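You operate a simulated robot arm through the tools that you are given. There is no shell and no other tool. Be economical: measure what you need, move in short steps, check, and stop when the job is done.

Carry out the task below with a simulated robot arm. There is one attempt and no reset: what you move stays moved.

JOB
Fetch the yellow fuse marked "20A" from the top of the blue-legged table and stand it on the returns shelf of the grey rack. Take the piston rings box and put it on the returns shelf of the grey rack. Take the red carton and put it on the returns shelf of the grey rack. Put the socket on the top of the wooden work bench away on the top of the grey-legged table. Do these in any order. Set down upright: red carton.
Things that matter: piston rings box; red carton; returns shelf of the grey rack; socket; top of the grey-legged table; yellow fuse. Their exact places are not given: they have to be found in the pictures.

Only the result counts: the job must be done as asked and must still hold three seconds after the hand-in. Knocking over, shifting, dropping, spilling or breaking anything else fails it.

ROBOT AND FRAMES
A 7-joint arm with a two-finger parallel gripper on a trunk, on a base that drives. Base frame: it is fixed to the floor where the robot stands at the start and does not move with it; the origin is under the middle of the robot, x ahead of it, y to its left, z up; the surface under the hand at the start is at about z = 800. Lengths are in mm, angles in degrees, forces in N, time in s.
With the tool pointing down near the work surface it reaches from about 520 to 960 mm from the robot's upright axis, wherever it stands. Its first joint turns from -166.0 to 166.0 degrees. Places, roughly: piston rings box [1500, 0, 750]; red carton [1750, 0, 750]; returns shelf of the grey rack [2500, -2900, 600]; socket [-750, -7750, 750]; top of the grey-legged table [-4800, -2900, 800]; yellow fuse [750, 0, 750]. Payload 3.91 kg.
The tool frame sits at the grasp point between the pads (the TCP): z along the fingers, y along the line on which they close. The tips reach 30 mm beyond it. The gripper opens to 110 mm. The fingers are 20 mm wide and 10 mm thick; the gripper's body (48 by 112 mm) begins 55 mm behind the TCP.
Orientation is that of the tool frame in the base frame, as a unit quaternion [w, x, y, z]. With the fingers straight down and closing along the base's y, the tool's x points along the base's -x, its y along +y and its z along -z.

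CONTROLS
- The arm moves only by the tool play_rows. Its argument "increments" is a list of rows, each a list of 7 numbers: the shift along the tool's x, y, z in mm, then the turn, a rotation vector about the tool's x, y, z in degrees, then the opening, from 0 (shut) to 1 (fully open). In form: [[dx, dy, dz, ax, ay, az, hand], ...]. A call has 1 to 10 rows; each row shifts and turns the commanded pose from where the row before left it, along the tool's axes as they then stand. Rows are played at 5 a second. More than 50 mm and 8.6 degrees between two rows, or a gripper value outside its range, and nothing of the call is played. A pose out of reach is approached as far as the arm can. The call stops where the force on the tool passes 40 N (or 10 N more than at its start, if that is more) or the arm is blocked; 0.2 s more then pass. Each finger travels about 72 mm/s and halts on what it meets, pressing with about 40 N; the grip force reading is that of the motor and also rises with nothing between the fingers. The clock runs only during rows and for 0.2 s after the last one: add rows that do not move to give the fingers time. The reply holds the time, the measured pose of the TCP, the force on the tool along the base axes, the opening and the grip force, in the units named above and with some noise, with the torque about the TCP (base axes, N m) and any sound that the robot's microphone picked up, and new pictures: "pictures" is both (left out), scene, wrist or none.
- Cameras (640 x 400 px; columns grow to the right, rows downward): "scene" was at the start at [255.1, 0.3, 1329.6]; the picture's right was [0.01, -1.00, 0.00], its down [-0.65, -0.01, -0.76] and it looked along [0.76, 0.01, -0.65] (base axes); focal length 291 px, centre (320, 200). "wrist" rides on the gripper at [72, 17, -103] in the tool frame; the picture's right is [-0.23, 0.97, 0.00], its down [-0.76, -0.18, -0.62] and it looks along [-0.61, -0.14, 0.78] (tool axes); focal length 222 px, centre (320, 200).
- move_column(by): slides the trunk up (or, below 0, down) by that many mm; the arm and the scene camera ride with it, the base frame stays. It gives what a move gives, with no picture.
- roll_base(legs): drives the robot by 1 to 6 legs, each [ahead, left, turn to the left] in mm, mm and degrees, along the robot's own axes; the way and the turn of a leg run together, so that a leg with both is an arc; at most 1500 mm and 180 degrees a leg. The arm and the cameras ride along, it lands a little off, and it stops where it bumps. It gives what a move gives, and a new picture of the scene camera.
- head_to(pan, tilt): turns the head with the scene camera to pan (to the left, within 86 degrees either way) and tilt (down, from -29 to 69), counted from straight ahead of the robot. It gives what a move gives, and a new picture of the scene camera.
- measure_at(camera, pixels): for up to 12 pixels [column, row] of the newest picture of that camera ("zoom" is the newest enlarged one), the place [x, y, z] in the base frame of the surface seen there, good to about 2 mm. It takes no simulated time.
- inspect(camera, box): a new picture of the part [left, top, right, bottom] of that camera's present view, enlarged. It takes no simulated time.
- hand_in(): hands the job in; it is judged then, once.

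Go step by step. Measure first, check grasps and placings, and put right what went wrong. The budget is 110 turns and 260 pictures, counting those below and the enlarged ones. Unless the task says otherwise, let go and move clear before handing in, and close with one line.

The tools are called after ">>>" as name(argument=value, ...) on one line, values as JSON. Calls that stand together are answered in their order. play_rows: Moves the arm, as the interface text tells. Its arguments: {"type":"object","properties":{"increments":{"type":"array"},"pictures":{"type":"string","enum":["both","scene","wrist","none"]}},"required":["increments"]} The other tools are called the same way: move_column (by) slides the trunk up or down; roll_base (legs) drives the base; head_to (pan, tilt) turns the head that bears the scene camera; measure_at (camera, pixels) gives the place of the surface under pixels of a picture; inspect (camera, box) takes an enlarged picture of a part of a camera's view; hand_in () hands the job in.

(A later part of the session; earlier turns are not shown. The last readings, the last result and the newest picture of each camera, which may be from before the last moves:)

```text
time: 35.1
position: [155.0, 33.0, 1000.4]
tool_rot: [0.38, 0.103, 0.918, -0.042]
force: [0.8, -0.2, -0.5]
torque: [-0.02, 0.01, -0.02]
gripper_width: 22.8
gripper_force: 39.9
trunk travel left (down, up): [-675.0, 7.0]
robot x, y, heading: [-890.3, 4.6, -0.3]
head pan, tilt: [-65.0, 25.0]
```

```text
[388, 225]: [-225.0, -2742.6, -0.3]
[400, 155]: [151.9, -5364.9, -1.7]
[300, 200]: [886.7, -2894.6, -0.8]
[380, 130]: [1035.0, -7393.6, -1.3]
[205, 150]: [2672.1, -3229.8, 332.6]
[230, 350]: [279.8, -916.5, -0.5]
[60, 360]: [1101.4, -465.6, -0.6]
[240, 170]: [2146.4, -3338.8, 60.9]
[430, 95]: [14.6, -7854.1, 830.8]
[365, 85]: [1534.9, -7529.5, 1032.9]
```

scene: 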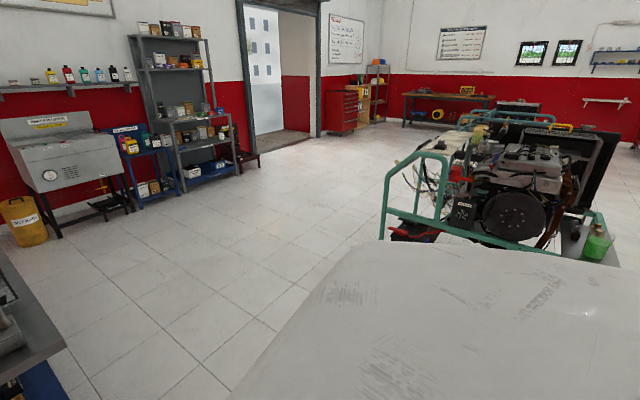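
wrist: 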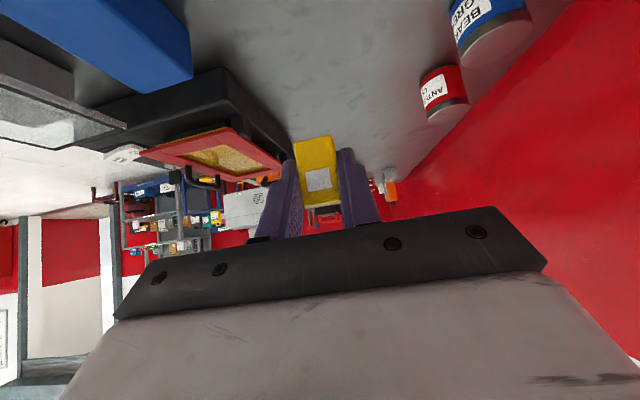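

The floor is clear: the engine stand's nearest corner is at (-225,-2740). I'll drive around to in front of the rack.

>>> roll_base(legs=[[0, -1300, 0], [1044, -680, 0], [944, -680, 0]])

>>> head_to(pan=-5, tilt=35)

```text
time: 48.1
position: [590.8, -1493.5, 996.0]
tool_rot: [0.378, 0.112, 0.918, -0.047]
force: [0.0, -0.2, 0.0]
torque: [0.03, -0.04, -0.03]
gripper_width: 22.7
gripper_force: 40.7
trunk travel left (down, up): [-675.0, 7.0]
robot x, y, heading: [-455.9, -1503.3, -1.0]
head pan, tilt: [-65.0, 25.0]
stopped in leg 2: the robot was blocked; the commanded pose is now the measured one
```

scene: 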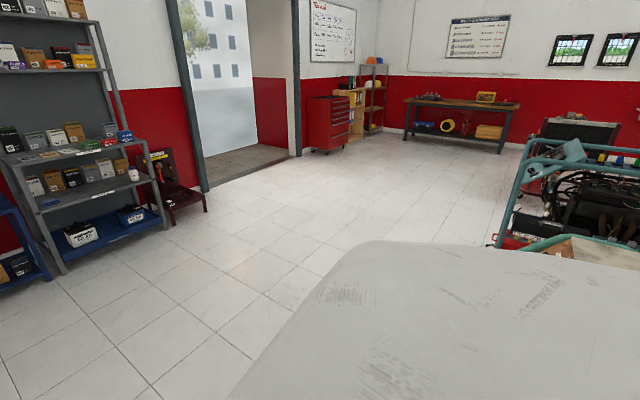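

```text
time: 49.4
position: [587.0, -1491.6, 1003.2]
tool_rot: [0.381, 0.112, 0.917, -0.047]
force: [-0.7, -0.5, -0.3]
torque: [0.01, 0.02, 0.01]
gripper_width: 22.8
gripper_force: 39.8
trunk travel left (down, up): [-675.0, 7.0]
robot x, y, heading: [-457.6, -1504.7, -1.4]
head pan, tilt: [-5.0, 35.0]
```

scene: 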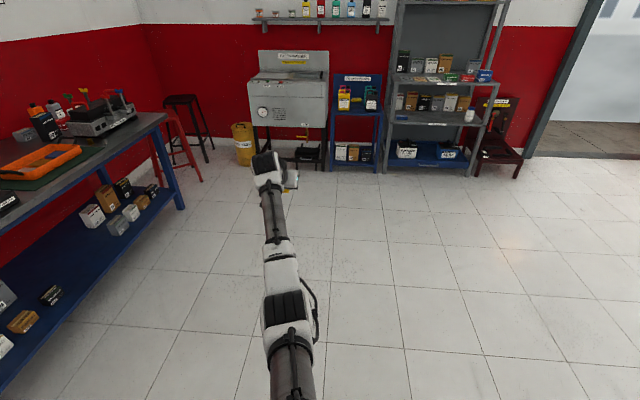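

The base was blocked at (-456,-1503). I'll look to the right to see why.

>>> head_to(pan=-86, tilt=20)

>>> head_to(pan=-35, tilt=55)

```text
time: 51.0
position: [586.1, -1491.2, 1002.3]
tool_rot: [0.38, 0.112, 0.917, -0.047]
force: [-0.3, -0.4, -0.7]
torque: [-0.01, 0.01, -0.02]
gripper_width: 22.8
gripper_force: 40.4
trunk travel left (down, up): [-675.0, 7.0]
robot x, y, heading: [-457.1, -1500.1, -1.4]
head pan, tilt: [-85.9, 20.0]
```

scene: 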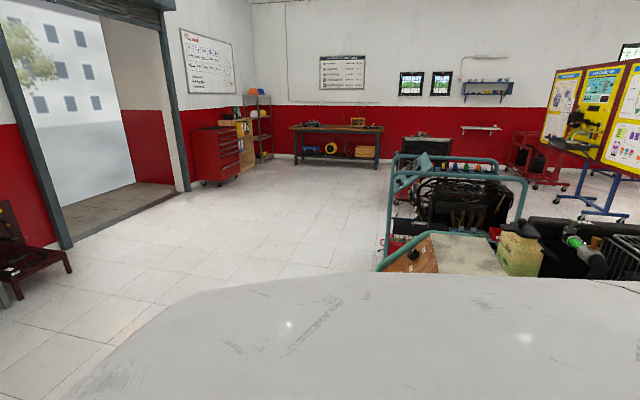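

```text
time: 52.2
position: [587.1, -1491.7, 1001.6]
tool_rot: [0.38, 0.111, 0.917, -0.046]
force: [-0.9, -0.5, 0.0]
torque: [0.02, -0.02, 0.0]
gripper_width: 22.8
gripper_force: 40.1
trunk travel left (down, up): [-675.0, 7.0]
robot x, y, heading: [-456.6, -1506.5, -1.1]
head pan, tilt: [-35.0, 55.0]
```

scene: 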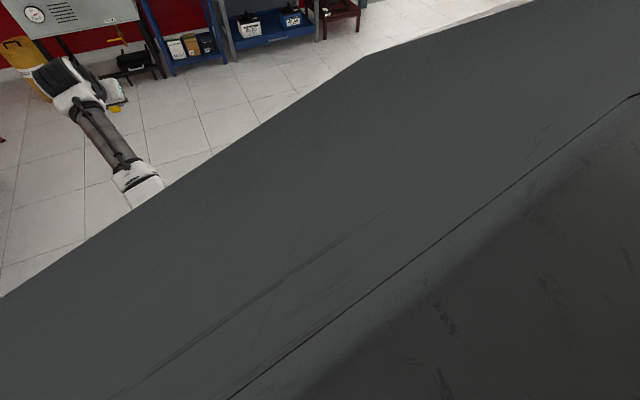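

The engine stand lies right alongside. I'll step left away from it, drive forward past it, then go right.

>>> roll_base(legs=[[0, 200, 1.2], [1450, 0, 0]])

>>> head_to(pan=-86, tilt=15)

```text
time: 61.1
position: [2030.7, -1292.7, 1002.0]
tool_rot: [0.381, 0.108, 0.917, -0.045]
force: [0.2, 0.2, 0.1]
torque: [0.02, -0.03, 0.02]
gripper_width: 22.8
gripper_force: 40.1
trunk travel left (down, up): [-675.0, 7.0]
robot x, y, heading: [983.9, -1316.4, -0.5]
head pan, tilt: [-35.0, 55.0]
```

scene: 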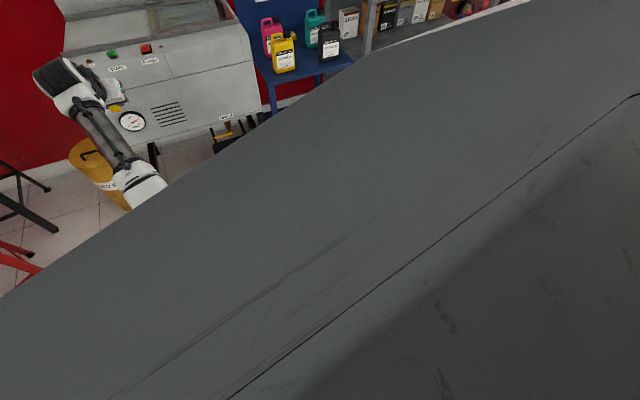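

```text
time: 62.3
position: [2031.1, -1292.2, 1001.0]
tool_rot: [0.381, 0.108, 0.917, -0.045]
force: [-0.6, 0.3, -0.7]
torque: [0.01, -0.02, -0.01]
gripper_width: 22.7
gripper_force: 40.2
trunk travel left (down, up): [-675.0, 7.0]
robot x, y, heading: [989.7, -1317.3, -0.6]
head pan, tilt: [-85.9, 15.0]
```

scene: 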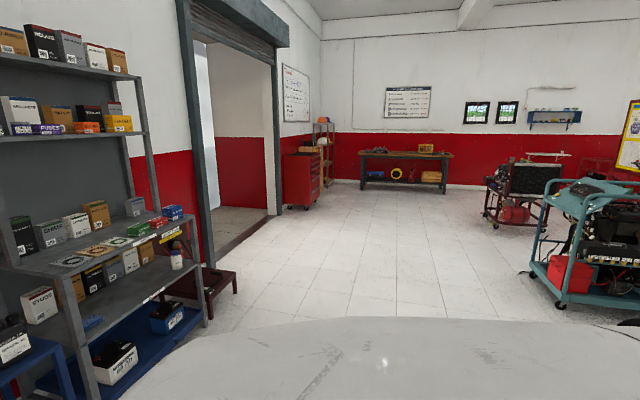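

>>> roll_base(legs=[[-80, -1470, 0.6]])

>>> head_to(pan=0, tilt=30)

```text
time: 73.9
position: [1939.6, -2752.9, 1001.8]
tool_rot: [0.381, 0.103, 0.918, -0.043]
force: [0.5, -0.3, -0.5]
torque: [-0.02, -0.02, 0.01]
gripper_width: 22.6
gripper_force: 39.5
trunk travel left (down, up): [-675.0, 7.0]
robot x, y, heading: [895.5, -2784.8, -0.1]
head pan, tilt: [-85.9, 15.0]
```

scene: 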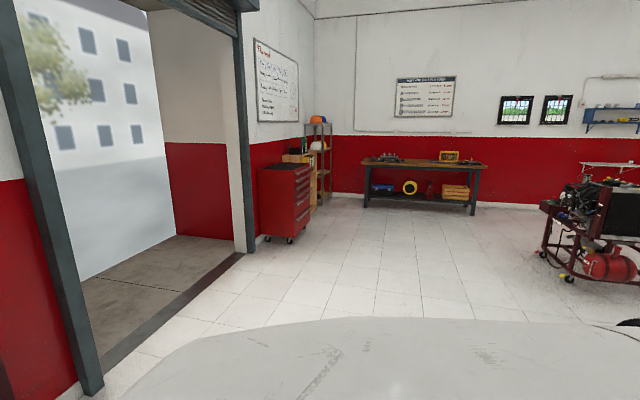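

```text
time: 75.5
position: [1938.5, -2752.8, 1000.7]
tool_rot: [0.382, 0.103, 0.917, -0.043]
force: [-0.8, 0.0, -1.3]
torque: [-0.01, 0.0, -0.02]
gripper_width: 22.9
gripper_force: 40.4
trunk travel left (down, up): [-675.0, 7.0]
robot x, y, heading: [897.3, -2787.8, 0.1]
head pan, tilt: [0.0, 30.0]
```

scene: 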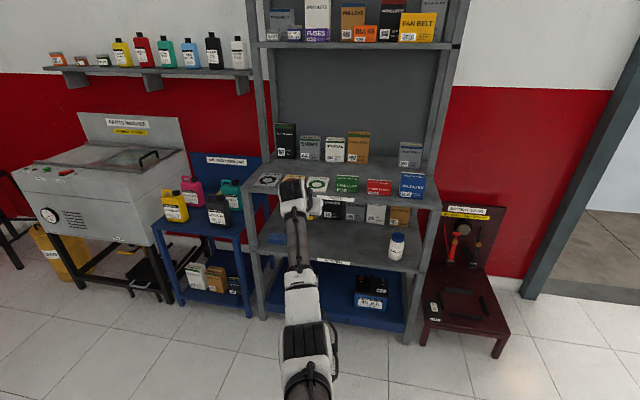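

I'm in front of the rack. I'll lower the trunk to the level of the returns shelf.

>>> move_column(by=-330)

>>> head_to(pan=0, tilt=25)

>>> inspect(camera="scene", box=[230, 150, 450, 310])

```text
time: 78.7
position: [1939.5, -2752.8, 670.9]
tool_rot: [0.381, 0.103, 0.918, -0.042]
force: [0.7, 0.3, 0.5]
torque: [-0.01, 0.0, -0.01]
gripper_width: 22.6
gripper_force: 40.3
trunk travel left (down, up): [-345.0, 337.0]
robot x, y, heading: [897.1, -2786.4, -0.1]
head pan, tilt: [0.0, 30.0]
```

```text
time: 79.4
position: [1940.7, -2752.2, 670.6]
tool_rot: [0.382, 0.103, 0.918, -0.043]
force: [0.6, 0.2, 0.4]
torque: [-0.03, 0.01, 0.0]
gripper_width: 22.8
gripper_force: 40.3
trunk travel left (down, up): [-345.0, 337.0]
robot x, y, heading: [896.9, -2784.9, -0.4]
head pan, tilt: [0.0, 25.0]
```

scene: 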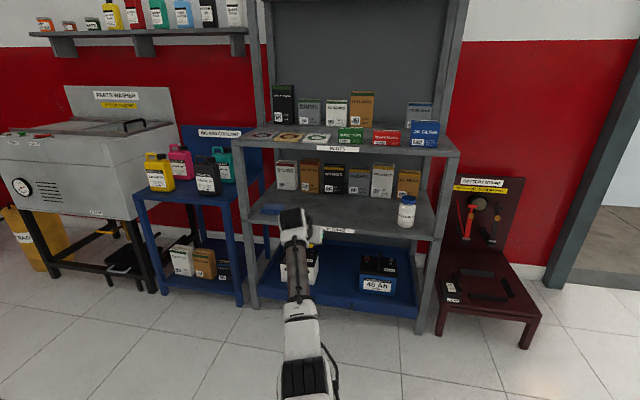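

```text
2.50 times, centred on (340, 230) of scene
```

zoom: 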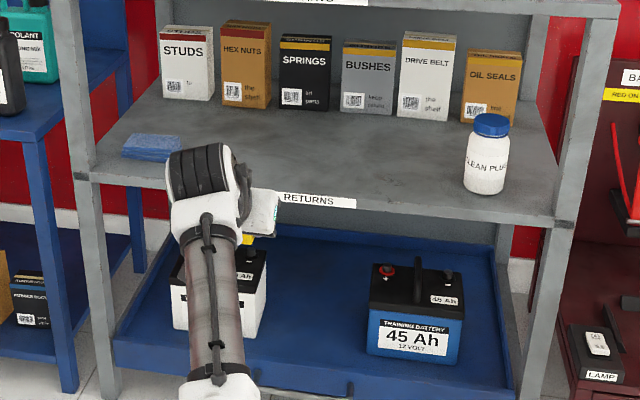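

>>> measure_at(camera="zoom", pixels=[[490, 192], [380, 205], [350, 180], [350, 130], [185, 98], [400, 117], [180, 158], [120, 150], [540, 195], [420, 5], [95, 172], [560, 218]])

```text
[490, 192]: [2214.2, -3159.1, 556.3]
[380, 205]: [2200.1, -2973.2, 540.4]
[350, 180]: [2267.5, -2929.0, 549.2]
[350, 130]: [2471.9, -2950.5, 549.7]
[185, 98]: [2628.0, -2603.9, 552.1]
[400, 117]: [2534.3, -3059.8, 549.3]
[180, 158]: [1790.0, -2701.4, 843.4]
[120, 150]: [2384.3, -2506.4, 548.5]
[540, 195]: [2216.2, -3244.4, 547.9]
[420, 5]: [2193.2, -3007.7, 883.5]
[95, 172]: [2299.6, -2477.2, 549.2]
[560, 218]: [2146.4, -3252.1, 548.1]
```

The shelf surface is at z=549. The rack is yawed about -11°, which nearly matches the tool's yaw, and the front strip is about 340 mm deep. I'll lower the TCP to 620 and drive in to stop short of the spot near (2345,-2735).

>>> move_column(by=-50)

>>> roll_base(legs=[[320, 20, 0]])

>>> inspect(camera="wrist", box=[0, 0, 640, 400])

```text
time: 80.3
position: [1939.4, -2751.3, 621.9]
tool_rot: [0.381, 0.103, 0.918, -0.042]
force: [0.2, -0.7, -0.2]
torque: [0.03, -0.02, 0.0]
gripper_width: 22.7
gripper_force: 39.4
trunk travel left (down, up): [-295.0, 387.0]
robot x, y, heading: [894.4, -2785.8, -0.2]
head pan, tilt: [0.0, 25.0]
```

```text
time: 82.5
position: [2261.0, -2732.3, 622.9]
tool_rot: [0.381, 0.103, 0.918, -0.043]
force: [-0.5, 0.4, -0.3]
torque: [-0.01, 0.04, -0.03]
gripper_width: 22.7
gripper_force: 39.9
trunk travel left (down, up): [-295.0, 387.0]
robot x, y, heading: [1218.5, -2767.0, 0.0]
head pan, tilt: [0.0, 25.0]
```

scene: 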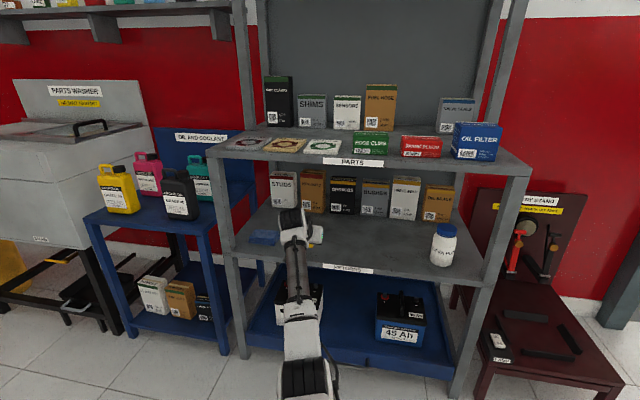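

```text
1.00 times, centred on (320, 200) of wrist (not enlarged: the box is as wide or as high as the picture)
```

zoom: 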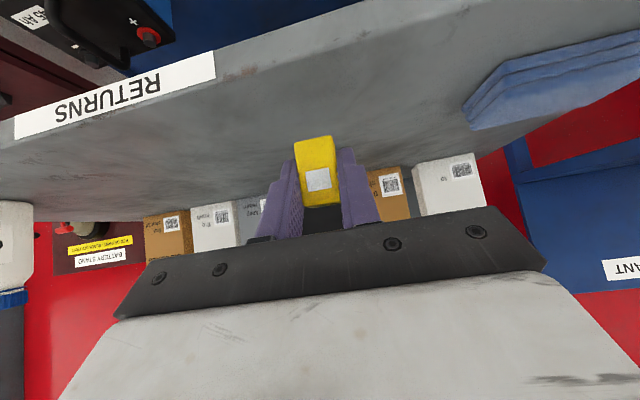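

>>> measure_at(camera="wrist", pixels=[[320, 100], [250, 130], [400, 110], [480, 120], [230, 65], [340, 20], [318, 155]])

>>> measure_at(camera="scene", pixels=[[360, 163], [300, 158], [320, 215], [280, 238], [295, 270], [295, 215]])

```text
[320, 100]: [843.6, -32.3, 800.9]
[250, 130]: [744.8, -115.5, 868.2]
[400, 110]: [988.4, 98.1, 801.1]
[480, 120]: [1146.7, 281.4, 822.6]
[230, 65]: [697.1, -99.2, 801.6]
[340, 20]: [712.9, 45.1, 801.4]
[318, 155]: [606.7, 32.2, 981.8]
```

```text
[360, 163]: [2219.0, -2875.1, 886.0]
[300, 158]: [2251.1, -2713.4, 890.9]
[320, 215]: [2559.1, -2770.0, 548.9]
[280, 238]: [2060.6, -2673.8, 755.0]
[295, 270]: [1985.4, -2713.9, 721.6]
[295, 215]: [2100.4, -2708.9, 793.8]
```

>>> play_rows(increments=[[-14.5, 5.2, 19.2, 0, 0, 0, 0], [-14.5, 5.2, 19.2, 0, 0, 0, 0], [-14.5, 5.2, 19.2, 0, 0, 0, 0], [7, 0, 7, 0, 0, 0, 0], [7, 0, 7, 0, 0, 0, 0], [0, 0, 0, 0, 0, 0, 0]])

```text
time: 83.8
position: [2319.2, -2734.1, 592.4]
tool_rot: [0.382, 0.102, 0.918, -0.042]
force: [0.0, 1.3, -0.5]
torque: [0.03, 0.03, -0.02]
gripper_width: 22.9
gripper_force: 39.9
out of reach, approached as far as the arm can: row 3
trunk travel left (down, up): [-295.0, 387.0]
robot x, y, heading: [1217.6, -2765.3, -0.1]
head pan, tilt: [0.0, 25.0]
```

scene: 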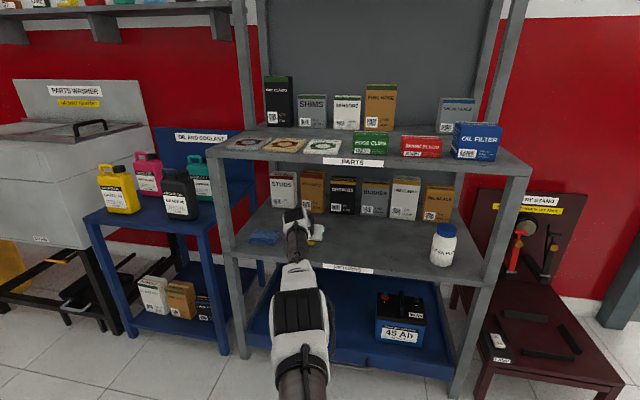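
wrist: 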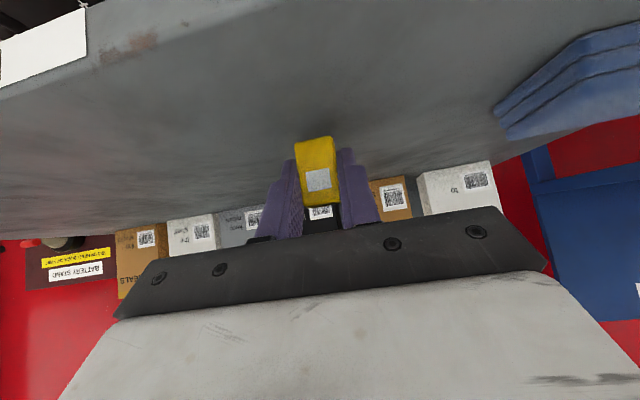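

The fuse bottom is at about z=560 and the shelf at 549. I'll lower in small steps until contact.

>>> play_rows(increments=[[2.8, 0, 2.8, 0, 0, 0, 0], [1.8, 0, 1.8, 0, 0, 0, 0], [1.4, 0, 1.4, 0, 0, 0, 0], [0.7, 0, 0.7, 0, 0, 0, 0], [0.7, 0, 0.7, 0, 0, 0, 0], [0, 0, 0, 0, 0, 0, 0]], pictures="wrist")

>>> measure_at(camera="wrist", pixels=[[318, 120], [300, 120], [340, 120], [305, 140], [330, 140], [318, 180], [200, 130]])

```text
time: 85.2
position: [2317.5, -2734.9, 581.9]
tool_rot: [0.381, 0.102, 0.918, -0.042]
force: [0.0, 0.8, -0.4]
torque: [-0.01, 0.01, 0.01]
gripper_width: 22.7
gripper_force: 40.3
trunk travel left (down, up): [-295.0, 387.0]
robot x, y, heading: [1221.5, -2765.7, -0.1]
head pan, tilt: [0.0, 25.0]
```

wrist: 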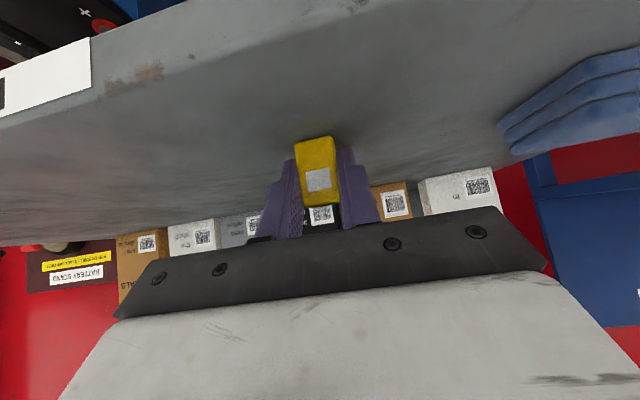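

```text
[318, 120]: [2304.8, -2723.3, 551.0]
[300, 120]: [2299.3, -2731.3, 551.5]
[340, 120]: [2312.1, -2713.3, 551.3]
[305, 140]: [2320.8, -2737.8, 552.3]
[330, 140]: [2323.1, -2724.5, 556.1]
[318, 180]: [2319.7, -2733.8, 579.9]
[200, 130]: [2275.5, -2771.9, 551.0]
```

>>> play_rows(increments=[[0.7, 0, 0.7, 0, 0, 0, 0], [0.5, 0, 0.5, 0, 0, 0, 0], [0, 0, 0, 0, 0, 0, 0.15], [0, 0, 0, 0, 0, 0, 0.32], [0, 0, 0, 0, 0, 0, 0.45], [0, 0, 0, 0, 0, 0, 0.45], [0, 0, 0, 0, 0, 0, 0.45]], pictures="wrist")

```text
time: 86.8
position: [2319.8, -2735.0, 580.7]
tool_rot: [0.381, 0.103, 0.918, -0.043]
force: [-0.1, 0.4, -0.4]
torque: [-0.01, 0.01, -0.01]
gripper_width: 49.4
gripper_force: 0.2
trunk travel left (down, up): [-295.0, 387.0]
robot x, y, heading: [1217.9, -2763.3, -0.2]
head pan, tilt: [0.0, 25.0]
```

wrist: 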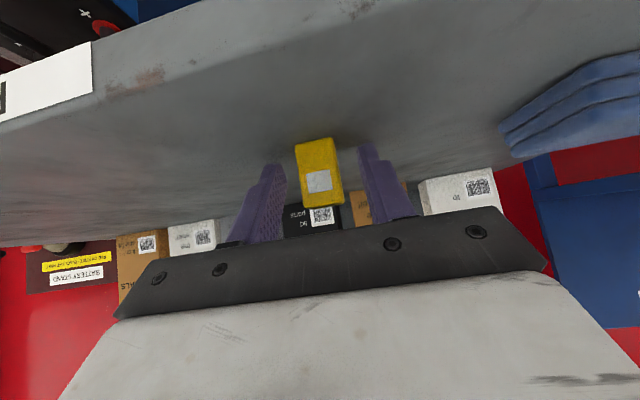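

The fuse stands free on the shelf. I'll withdraw along the tool axis and check it.

>>> play_rows(increments=[[0, 0, -15, 0, 0, 0, 0.45], [0, 0, -30, 0, 0, 0, 0.45], [0, 0, -35, 0, 0, 0, 0.45], [20, 0, -30, 0, 0, 0, 0.45]], pictures="wrist")

>>> roll_base(legs=[[-350, 0, 0]])

>>> inspect(camera="scene", box=[230, 150, 450, 310])

```text
time: 87.8
position: [2315.1, -2709.5, 641.6]
tool_rot: [0.381, 0.103, 0.918, -0.043]
force: [-0.5, 0.7, -0.2]
torque: [0.0, 0.03, 0.0]
gripper_width: 49.4
gripper_force: 0.0
out of reach, approached as far as the arm can: row 1, 2, 3, 4
trunk travel left (down, up): [-295.0, 387.0]
robot x, y, heading: [1215.7, -2767.2, -0.3]
head pan, tilt: [0.0, 25.0]
```

wrist: 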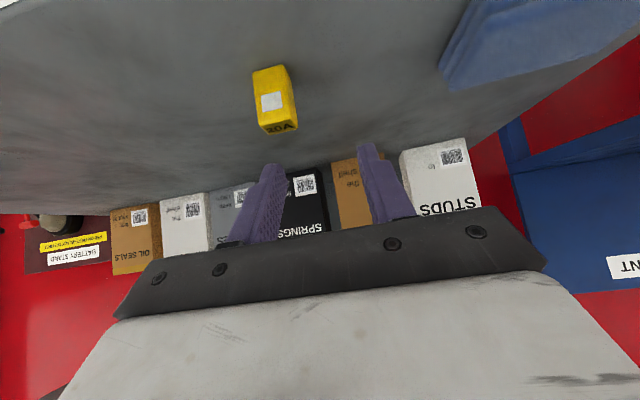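

```text
time: 90.1
position: [1967.1, -2709.9, 641.7]
tool_rot: [0.38, 0.103, 0.918, -0.042]
force: [-0.3, 0.7, 0.5]
torque: [0.03, -0.02, 0.01]
gripper_width: 49.4
gripper_force: 0.3
trunk travel left (down, up): [-295.0, 387.0]
robot x, y, heading: [870.8, -2766.8, 0.1]
head pan, tilt: [0.0, 25.0]
```

scene: 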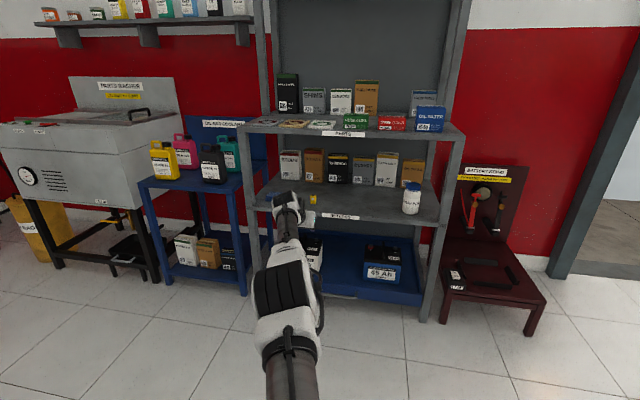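

```text
2.50 times, centred on (340, 230) of scene
```

zoom: 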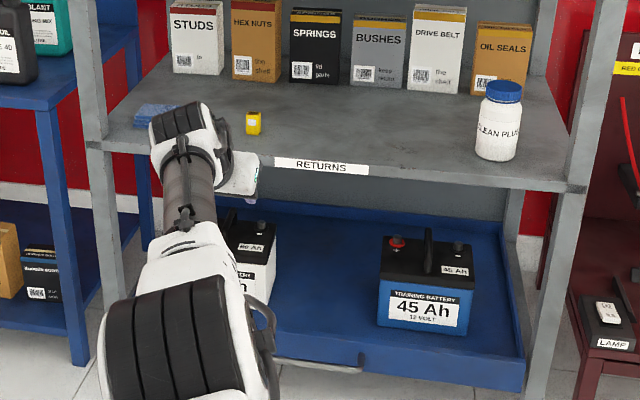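

The fuse is standing on the returns shelf. I'll raise the trunk, turn to face the blue-legged table from its right side, and drive there.

>>> move_column(by=380)

>>> roll_base(legs=[[0, 0, 90], [1150, -700, 0]])

>>> head_to(pan=0, tilt=35)

```text
time: 93.8
position: [1967.2, -2709.5, 1021.3]
tool_rot: [0.381, 0.103, 0.918, -0.042]
force: [0.2, 0.7, 0.1]
torque: [-0.02, 0.02, -0.03]
gripper_width: 49.6
gripper_force: 0.0
trunk travel left (down, up): [-675.0, 7.0]
robot x, y, heading: [872.6, -2768.3, 0.0]
head pan, tilt: [0.0, 25.0]
```

```text
time: 104.5
position: [1543.4, -523.9, 1020.5]
tool_rot: [0.301, -0.572, 0.726, 0.236]
force: [0.7, 0.1, -0.1]
torque: [0.01, 0.0, 0.0]
gripper_width: 49.4
gripper_force: 0.0
trunk travel left (down, up): [-675.0, 7.0]
robot x, y, heading: [1587.6, -1621.9, 89.3]
head pan, tilt: [0.0, 25.0]
```

scene: 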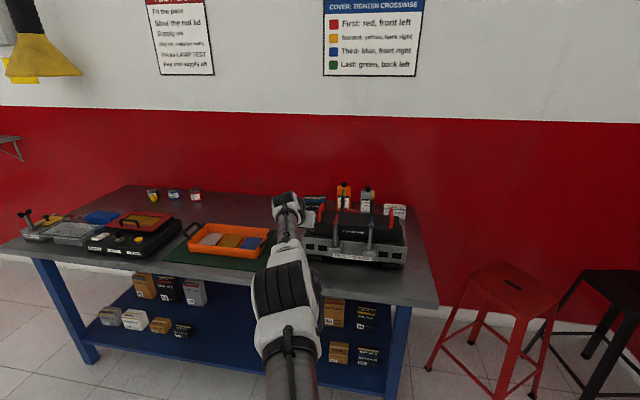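

```text
time: 105.2
position: [1544.0, -524.9, 1021.3]
tool_rot: [0.3, -0.572, 0.725, 0.237]
force: [-0.3, 0.1, -0.3]
torque: [-0.01, 0.04, -0.01]
gripper_width: 49.6
gripper_force: 0.0
trunk travel left (down, up): [-675.0, 7.0]
robot x, y, heading: [1590.4, -1623.5, 89.2]
head pan, tilt: [0.0, 35.0]
```

scene: 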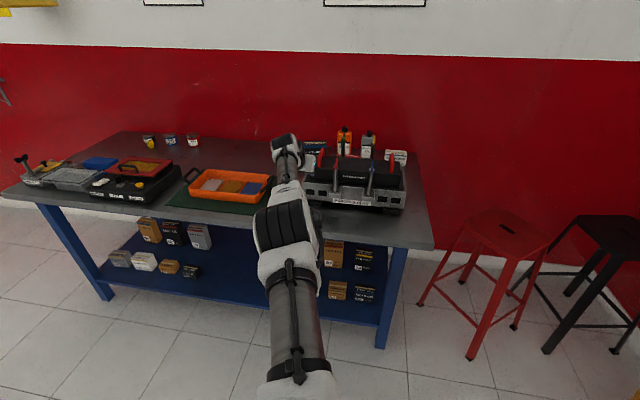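

>>> inspect(camera="scene", box=[170, 110, 430, 250])

>>> play_rows(increments=[[0, 0, 0, 0, 0, 0, 0.5]], pictures="wrist")

```text
2.46 times, centred on (300, 180) of scene
```

zoom: 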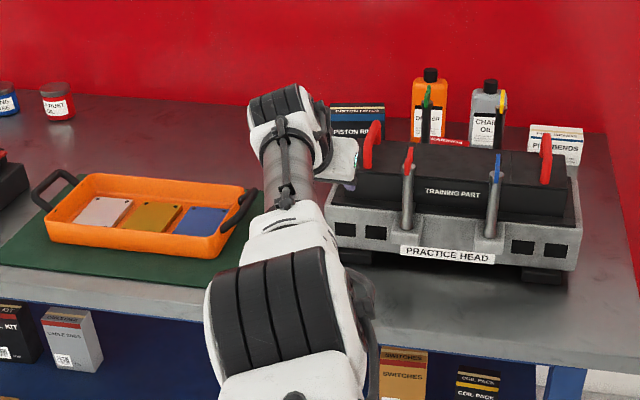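

```text
time: 105.6
position: [1544.4, -524.6, 1020.6]
tool_rot: [0.301, -0.572, 0.726, 0.236]
force: [-0.2, -0.2, -0.5]
torque: [0.0, -0.02, 0.0]
gripper_width: 55.0
gripper_force: 0.0
trunk travel left (down, up): [-675.0, 7.0]
robot x, y, heading: [1581.5, -1623.5, 89.3]
head pan, tilt: [0.0, 35.0]
```

wrist: 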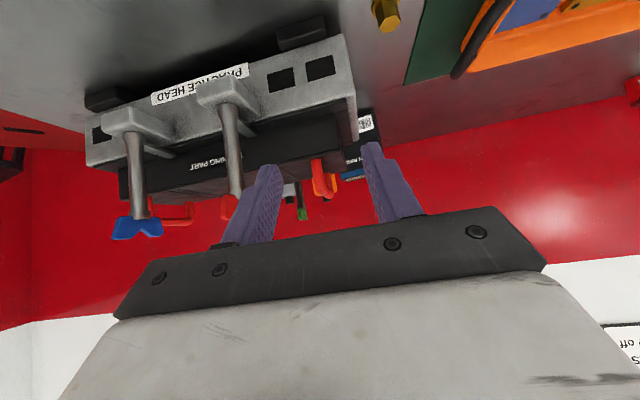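

>>> measure_at(camera="zoom", pixels=[[330, 240], [580, 260], [370, 160], [565, 175], [340, 105], [380, 108], [345, 135], [430, 140], [372, 150], [250, 200], [265, 155], [340, 350]])

>>> measure_at(camera="wrist", pixels=[[350, 130], [367, 123], [372, 175], [375, 150], [335, 180], [300, 200], [325, 172], [345, 40], [395, 60]])

```text
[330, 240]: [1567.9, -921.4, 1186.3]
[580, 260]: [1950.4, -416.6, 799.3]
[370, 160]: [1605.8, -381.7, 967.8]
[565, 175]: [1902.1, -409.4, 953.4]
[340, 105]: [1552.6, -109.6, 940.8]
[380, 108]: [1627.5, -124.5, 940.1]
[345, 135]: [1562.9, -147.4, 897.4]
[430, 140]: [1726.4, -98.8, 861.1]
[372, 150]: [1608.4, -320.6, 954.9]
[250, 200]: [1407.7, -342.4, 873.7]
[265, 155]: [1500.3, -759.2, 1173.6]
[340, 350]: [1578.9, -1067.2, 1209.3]
```

```text
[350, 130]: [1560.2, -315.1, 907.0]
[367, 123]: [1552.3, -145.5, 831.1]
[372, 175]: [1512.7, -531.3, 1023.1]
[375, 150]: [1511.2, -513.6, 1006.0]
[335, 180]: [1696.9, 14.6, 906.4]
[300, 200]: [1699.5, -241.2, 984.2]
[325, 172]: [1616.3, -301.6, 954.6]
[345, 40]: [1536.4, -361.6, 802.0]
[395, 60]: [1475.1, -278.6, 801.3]
```

The practice head blocks low access to the boxes: it spans x 1535–1950 and its front is at y≈-410. So I'll use a steep 60° tilt coming over it. First I'll retract and raise the hand, square its yaw to 90°, and pitch it to 60°.

>>> play_rows(increments=[[17.7, 0, -41, -4.9, 0, -4.9, 0.9], [17.7, 0, -41, -4.9, 0, -4.9, 0.9], [17.7, 0, -41, 0, 5, 0, 0.9], [17.7, 0, -41, 0, 5, 0, 0.9], [17.7, 0, -41, 0, 5, 0, 0.9], [17.7, 0, -30, 0, 0, 0, 0.9], [0, 0, 0, 0, 0, 0, 0.9]])

```text
time: 107.2
position: [1509.4, -582.5, 1153.0]
tool_rot: [-0.182, 0.686, -0.681, -0.184]
force: [-1.2, -0.4, -0.1]
torque: [0.01, 0.02, 0.0]
gripper_width: 98.9
gripper_force: 0.1
out of reach, approached as far as the arm can: row 1, 2, 3, 4, 5, 6
trunk travel left (down, up): [-675.0, 7.0]
robot x, y, heading: [1583.9, -1625.2, 89.2]
head pan, tilt: [0.0, 35.0]
```

scene: 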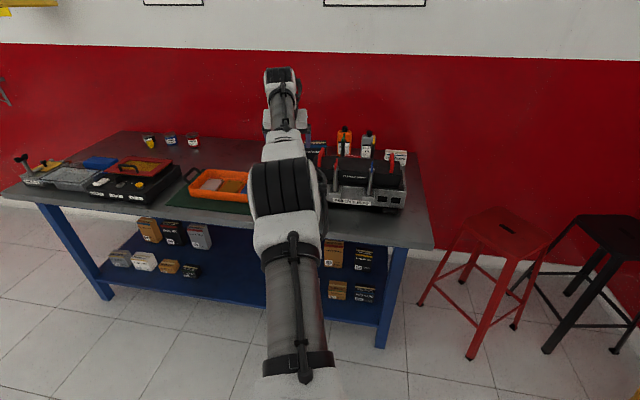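
wrist: 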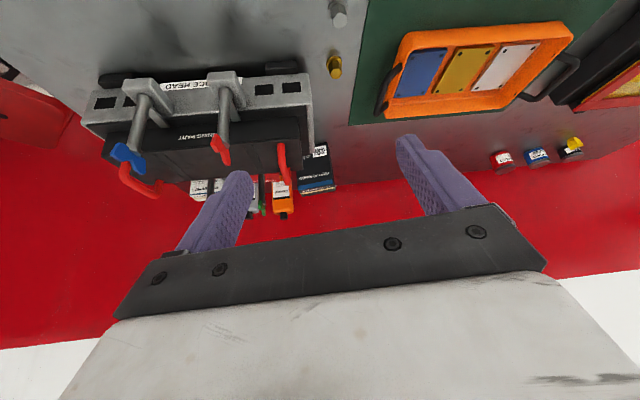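

The tool is at yaw 90°, pitch 60°. I'll drive forward so it hovers near the piston rings box and look with the wrist camera.

>>> roll_base(legs=[[300, -60, 0.8]])

>>> play_rows(increments=[[0, 0, 0, 0, 0, 0, 0.9]], pictures="wrist")

>>> inspect(camera="wrist", box=[80, 40, 400, 240])

```text
time: 109.2
position: [1558.9, -284.8, 1151.4]
tool_rot: [-0.181, 0.689, -0.677, -0.184]
force: [0.5, 0.6, -0.2]
torque: [-0.05, 0.03, 0.02]
gripper_width: 99.1
gripper_force: 0.1
trunk travel left (down, up): [-675.0, 7.0]
robot x, y, heading: [1645.1, -1324.2, 90.1]
head pan, tilt: [0.0, 35.0]
```

scene: 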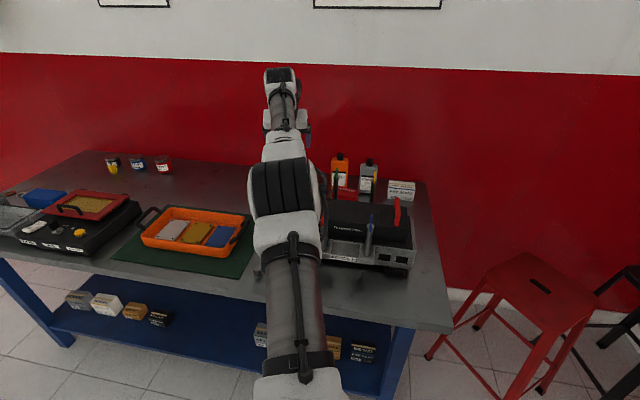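

```text
time: 109.7
position: [1558.5, -284.5, 1152.0]
tool_rot: [-0.182, 0.689, -0.677, -0.185]
force: [0.6, -0.6, 0.3]
torque: [-0.01, 0.04, -0.05]
gripper_width: 98.9
gripper_force: 0.0
trunk travel left (down, up): [-675.0, 7.0]
robot x, y, heading: [1648.0, -1322.4, 89.8]
head pan, tilt: [0.0, 35.0]
```

wrist: 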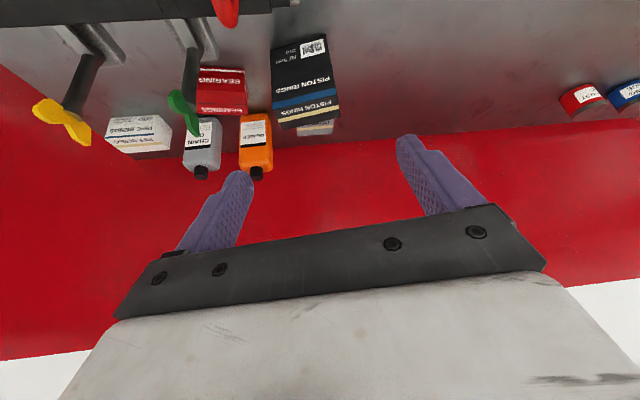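

```text
2.00 times, centred on (240, 140) of wrist
```

zoom: 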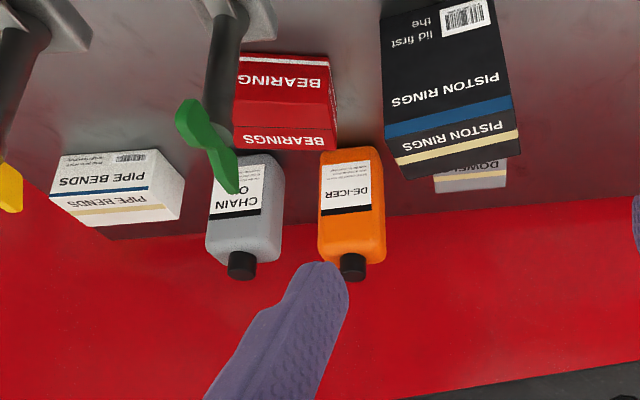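

>>> measure_at(camera="zoom", pixels=[[389, 138], [513, 96], [406, 176], [518, 148], [385, 40], [450, 80], [236, 128], [330, 100], [237, 148], [335, 148], [245, 60], [190, 110]])

```text
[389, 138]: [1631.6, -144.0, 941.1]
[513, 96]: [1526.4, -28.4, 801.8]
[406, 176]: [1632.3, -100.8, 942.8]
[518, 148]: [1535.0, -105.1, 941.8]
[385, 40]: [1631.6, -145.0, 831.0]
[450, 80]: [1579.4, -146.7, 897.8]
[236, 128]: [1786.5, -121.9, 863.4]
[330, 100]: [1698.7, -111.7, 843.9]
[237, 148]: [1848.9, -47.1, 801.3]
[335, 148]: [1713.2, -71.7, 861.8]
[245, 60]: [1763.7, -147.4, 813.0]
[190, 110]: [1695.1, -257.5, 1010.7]
```

Piston box: x 1533–1632, y −145…−101, top 942. Carton: about x 1700–1787, top 862. I'll pick both top-down, set each on the open strip in front of the practice head, then regrip them tilted for the shelf. First I'll measure the strip and the head's rear.

>>> inspect(camera="scene", box=[300, 150, 460, 340])

>>> measure_at(camera="scene", pixels=[[370, 270], [370, 317], [330, 310], [440, 328], [420, 230], [330, 262], [409, 270], [412, 240], [395, 205], [345, 155], [370, 180]])

>>> measure_at(camera="wrist", pixels=[[270, 10], [150, 20], [265, 5], [225, 20], [228, 70], [202, 110], [245, 112], [200, 72], [244, 72], [185, 60], [255, 130], [205, 130]])

```text
2.11 times, centred on (380, 245) of scene
```

zoom: 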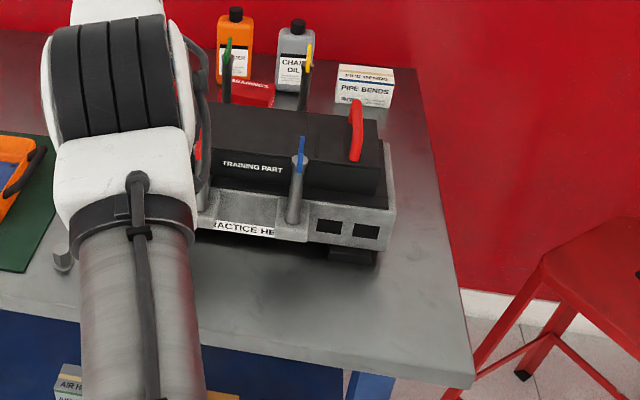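

```text
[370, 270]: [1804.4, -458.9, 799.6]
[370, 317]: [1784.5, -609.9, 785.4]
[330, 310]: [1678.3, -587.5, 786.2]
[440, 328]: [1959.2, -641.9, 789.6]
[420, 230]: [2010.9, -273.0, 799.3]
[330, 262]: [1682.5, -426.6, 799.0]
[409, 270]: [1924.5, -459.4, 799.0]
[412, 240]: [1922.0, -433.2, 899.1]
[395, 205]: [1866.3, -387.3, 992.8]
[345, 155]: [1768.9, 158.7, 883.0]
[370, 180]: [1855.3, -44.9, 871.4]
```

```text
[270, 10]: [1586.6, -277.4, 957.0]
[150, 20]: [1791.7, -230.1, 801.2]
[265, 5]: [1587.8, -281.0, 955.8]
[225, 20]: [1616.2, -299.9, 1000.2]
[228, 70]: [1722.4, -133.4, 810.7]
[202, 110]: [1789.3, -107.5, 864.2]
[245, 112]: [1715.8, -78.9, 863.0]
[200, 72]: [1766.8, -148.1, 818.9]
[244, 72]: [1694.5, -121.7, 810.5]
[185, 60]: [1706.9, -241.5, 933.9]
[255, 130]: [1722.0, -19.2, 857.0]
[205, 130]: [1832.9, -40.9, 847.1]
```

The free strip in front of the head is about 150 mm deep, z=799, edge at y≈-590. I'll turn the tool straight down, retract it and drive closer.

>>> play_rows(increments=[[0, 0, 0, 0, 7.5, 0, 0.95], [0, 0, 0, 0, 7.5, 0, 1], [0, 0, 0, 0, 7.5, 0, 1], [0, 0, 0, 0, 7.5, 0, 1], [40, 0, 0, 0, 0, 0, 1], [40, 0, 0, 0, 0, 0, 1], [40, 0, 0, 0, 0, 0, 1], [40, 0, 0, 0, 0, 0, 1], [40, 0, 0, 0, 0, 0, 1]], pictures="none")

>>> roll_base(legs=[[350, 0, 0]])

>>> play_rows(increments=[[0, 0, 0, 0, 0, 0, 1]], pictures="wrist")

```text
time: 111.7
position: [1579.6, -386.1, 1135.1]
tool_rot: [0.0, 0.714, -0.7, 0.001]
force: [-0.2, 0.2, -0.9]
torque: [-0.01, 0.0, 0.0]
gripper_width: 109.8
gripper_force: 0.0
out of reach, approached as far as the arm can: row 1, 2, 3, 4, 5, 6, 7, 8, 9
trunk travel left (down, up): [-675.0, 7.0]
robot x, y, heading: [1648.3, -1322.5, 89.8]
head pan, tilt: [0.0, 35.0]
```

```text
time: 113.9
position: [1576.7, -35.5, 1135.8]
tool_rot: [0.0, 0.715, -0.699, 0.0]
force: [0.6, 0.5, 0.0]
torque: [-0.01, 0.0, 0.0]
gripper_width: 110.4
gripper_force: 0.1
trunk travel left (down, up): [-675.0, 7.0]
robot x, y, heading: [1648.0, -970.1, 90.2]
head pan, tilt: [0.0, 35.0]
```

scene: 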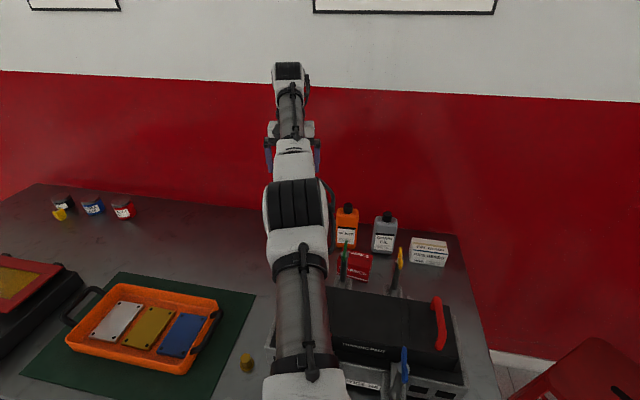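

```text
time: 114.3
position: [1575.3, -35.8, 1136.2]
tool_rot: [0.0, 0.715, -0.699, 0.0]
force: [-0.5, 0.5, 0.2]
torque: [0.0, 0.01, -0.01]
gripper_width: 110.1
gripper_force: 0.0
trunk travel left (down, up): [-675.0, 7.0]
robot x, y, heading: [1652.1, -976.7, 90.1]
head pan, tilt: [0.0, 35.0]
```

wrist: 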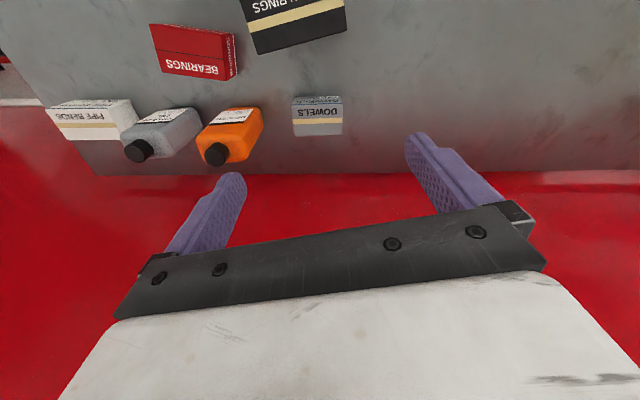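

>>> play_rows(increments=[[34, -2.5, 25, 0, 0, 0, 1], [33, -2.5, 25, 0, 0, 0, 1], [33, -2.5, 25, 0, 0, 0, 1], [0, 0, 0, 0, 0, 0, 1]], pictures="wrist")

>>> inspect(camera="wrist", box=[140, 0, 460, 200])

```text
time: 115.3
position: [1576.1, -36.0, 1136.3]
tool_rot: [0.001, 0.715, -0.699, 0.0]
force: [0.4, -0.1, 0.5]
torque: [-0.06, 0.0, -0.01]
gripper_width: 110.1
gripper_force: 0.2
out of reach, approached as far as the arm can: row 1, 2, 3
trunk travel left (down, up): [-675.0, 7.0]
robot x, y, heading: [1647.8, -971.7, 90.2]
head pan, tilt: [0.0, 35.0]
```

wrist: 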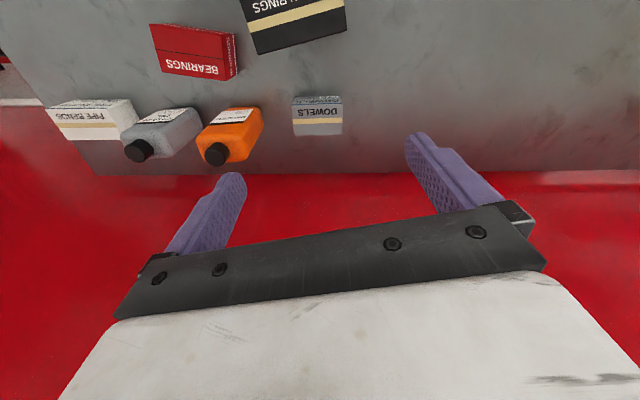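

```text
2.00 times, centred on (300, 100) of wrist
```

zoom: 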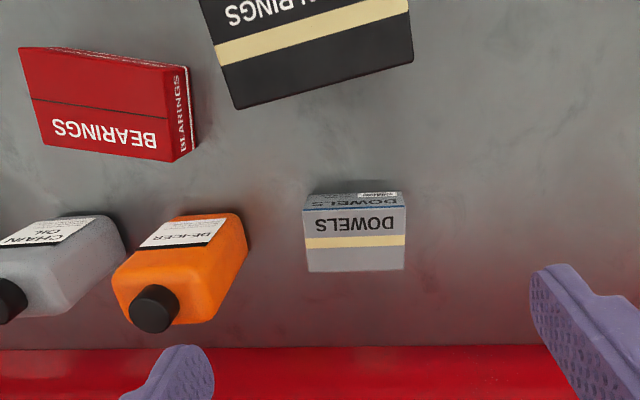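

The arm didn't move, so it may be sitting at a joint limit. I'll test small moves in different directions.

>>> play_rows(increments=[[0, 0, 20, 0, 0, 0, 1], [0, 0, 20, 0, 0, 0, 1]], pictures="none")

>>> play_rows(increments=[[20, 0, 0, 0, 0, 0, 1], [20, 0, 0, 0, 0, 0, 1]], pictures="none")

>>> play_rows(increments=[[0, 20, 0, 0, 0, 0, 1], [0, 20, 0, 0, 0, 0, 1]], pictures="none")

```text
time: 115.9
position: [1575.6, -36.8, 1095.2]
tool_rot: [0.0, 0.715, -0.699, 0.0]
force: [0.1, 0.2, -0.2]
torque: [0.01, 0.0, -0.01]
gripper_width: 109.9
gripper_force: 0.1
trunk travel left (down, up): [-675.0, 7.0]
robot x, y, heading: [1647.3, -974.6, 89.9]
head pan, tilt: [0.0, 35.0]
```

```text
time: 116.5
position: [1575.2, -77.8, 1094.1]
tool_rot: [0.001, 0.715, -0.699, 0.001]
force: [1.0, -0.3, 1.1]
torque: [0.03, 0.01, 0.0]
gripper_width: 110.1
gripper_force: 0.1
trunk travel left (down, up): [-675.0, 7.0]
robot x, y, heading: [1649.2, -971.2, 90.2]
head pan, tilt: [0.0, 35.0]
```

```text
time: 117.1
position: [1535.0, -79.0, 1096.2]
tool_rot: [0.0, 0.716, -0.699, -0.001]
force: [-0.1, 0.7, -0.5]
torque: [-0.02, -0.05, 0.01]
gripper_width: 109.9
gripper_force: 0.0
trunk travel left (down, up): [-675.0, 7.0]
robot x, y, heading: [1649.8, -969.2, 90.2]
head pan, tilt: [0.0, 35.0]
```

It moves in small steps. I'll continue to the hover pose.

>>> play_rows(increments=[[17, -12, 11.5, 0, 0, 0, 1], [17, -12, 11.5, 0, 0, 0, 1], [17, -12, 11.5, 0, 0, 0, 1], [17, -12, 11.5, 0, 0, 0, 1], [0, 0, 0, 0, 0, 0, 1]], pictures="wrist")

>>> inspect(camera="wrist", box=[140, 0, 460, 200])

```text
time: 118.3
position: [1585.4, -144.9, 1048.7]
tool_rot: [0.001, 0.715, -0.699, 0.0]
force: [0.6, 0.4, 0.3]
torque: [-0.01, 0.04, -0.01]
gripper_width: 110.2
gripper_force: 0.1
trunk travel left (down, up): [-675.0, 7.0]
robot x, y, heading: [1649.1, -973.0, 90.4]
head pan, tilt: [0.0, 35.0]
```

wrist: 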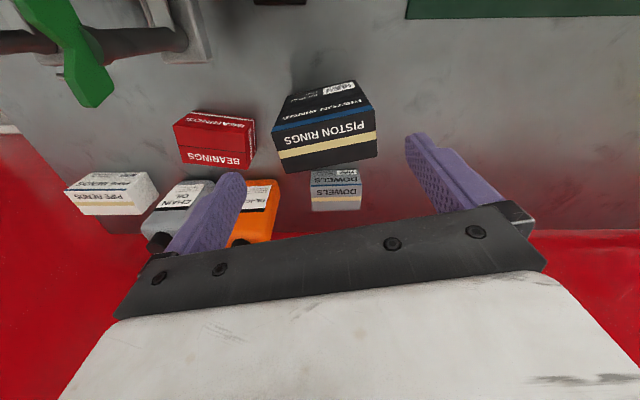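

```text
2.00 times, centred on (300, 100) of wrist
```

zoom: 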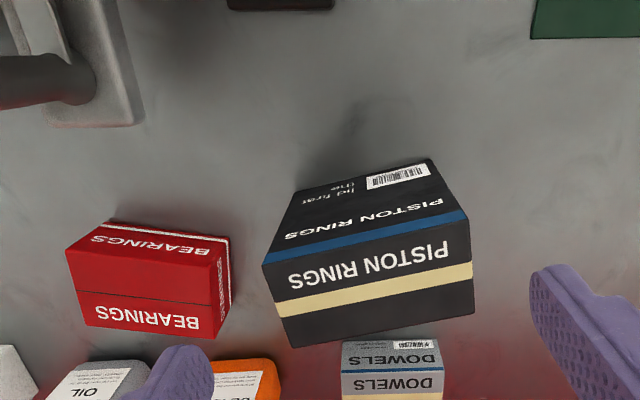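

>>> measure_at(camera="zoom", pixels=[[266, 267], [464, 219], [471, 309], [293, 343], [445, 235], [300, 325], [83, 320], [214, 334], [222, 255], [68, 250], [110, 222], [380, 340]])

```text
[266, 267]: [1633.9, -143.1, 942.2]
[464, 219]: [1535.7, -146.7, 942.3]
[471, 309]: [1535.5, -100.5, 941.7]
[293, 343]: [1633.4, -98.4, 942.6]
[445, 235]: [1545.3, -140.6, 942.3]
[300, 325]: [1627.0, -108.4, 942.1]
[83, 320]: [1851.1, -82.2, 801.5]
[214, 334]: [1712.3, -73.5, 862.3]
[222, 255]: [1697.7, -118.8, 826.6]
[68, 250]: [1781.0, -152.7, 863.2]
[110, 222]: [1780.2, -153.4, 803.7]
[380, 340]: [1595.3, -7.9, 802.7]
```

Piston box: centre (1584.6,−122), yaw about 1.5°, width 98. I'll descend to just above it and check the finger clearance.

>>> play_rows(increments=[[-23, 0, 0, 0, 0, 0, 1], [0, 0, 24, 0, 0, 0, 1], [0, 0, 24, 0, 0, 0, 1], [0, 0, 22, 0, 0, 0, 1], [0, 0, 0, 0, 0, 0, 1], [0, 0, 0, 0, 0, 0, 1]], pictures="wrist")

```text
time: 119.7
position: [1583.6, -122.1, 979.3]
tool_rot: [0.001, 0.716, -0.698, 0.0]
force: [-0.2, 0.2, -0.3]
torque: [-0.01, 0.03, -0.01]
gripper_width: 110.1
gripper_force: 0.2
trunk travel left (down, up): [-675.0, 7.0]
robot x, y, heading: [1651.4, -972.6, 90.1]
head pan, tilt: [0.0, 35.0]
```

wrist: 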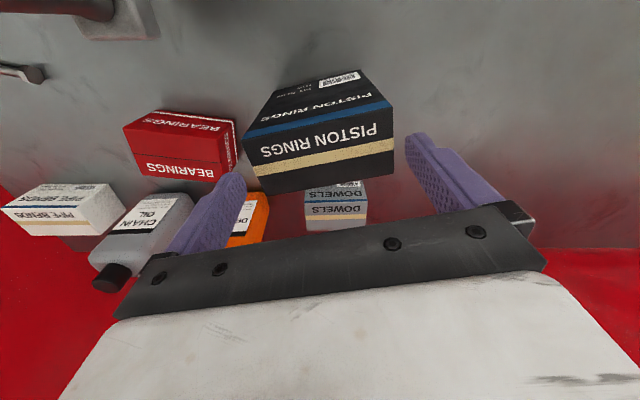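

>>> play_rows(increments=[[0, -1, 8, 0, 0, 0, 1], [0, 0, 8, 0, 0, 0, 1], [0, 0, 8, 0, 0, 0, 1], [0, 0, 8, 0, 0, 0, 1], [0, 0, 8, 0, 0, 0, 1], [0, 0, 8, 0, 0, 0, 1], [0, 0, 9, 0, 0, 0, 1]], pictures="wrist")

```text
time: 121.5
position: [1595.3, -115.5, 957.2]
tool_rot: [-0.027, 0.713, -0.701, -0.014]
force: [-1.0, 1.2, -0.4]
torque: [0.0, 0.03, 0.0]
gripper_width: 110.0
gripper_force: 0.1
trunk travel left (down, up): [-675.0, 7.0]
robot x, y, heading: [1648.7, -969.6, 90.1]
head pan, tilt: [0.0, 35.0]
stopped in row 7: the arm was blocked; the commanded pose is now the measured one
```

wrist: 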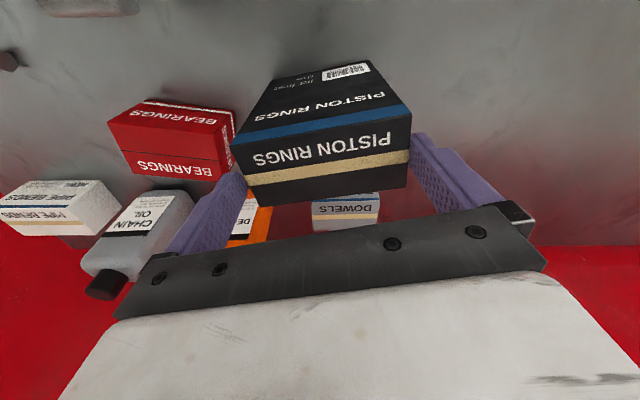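

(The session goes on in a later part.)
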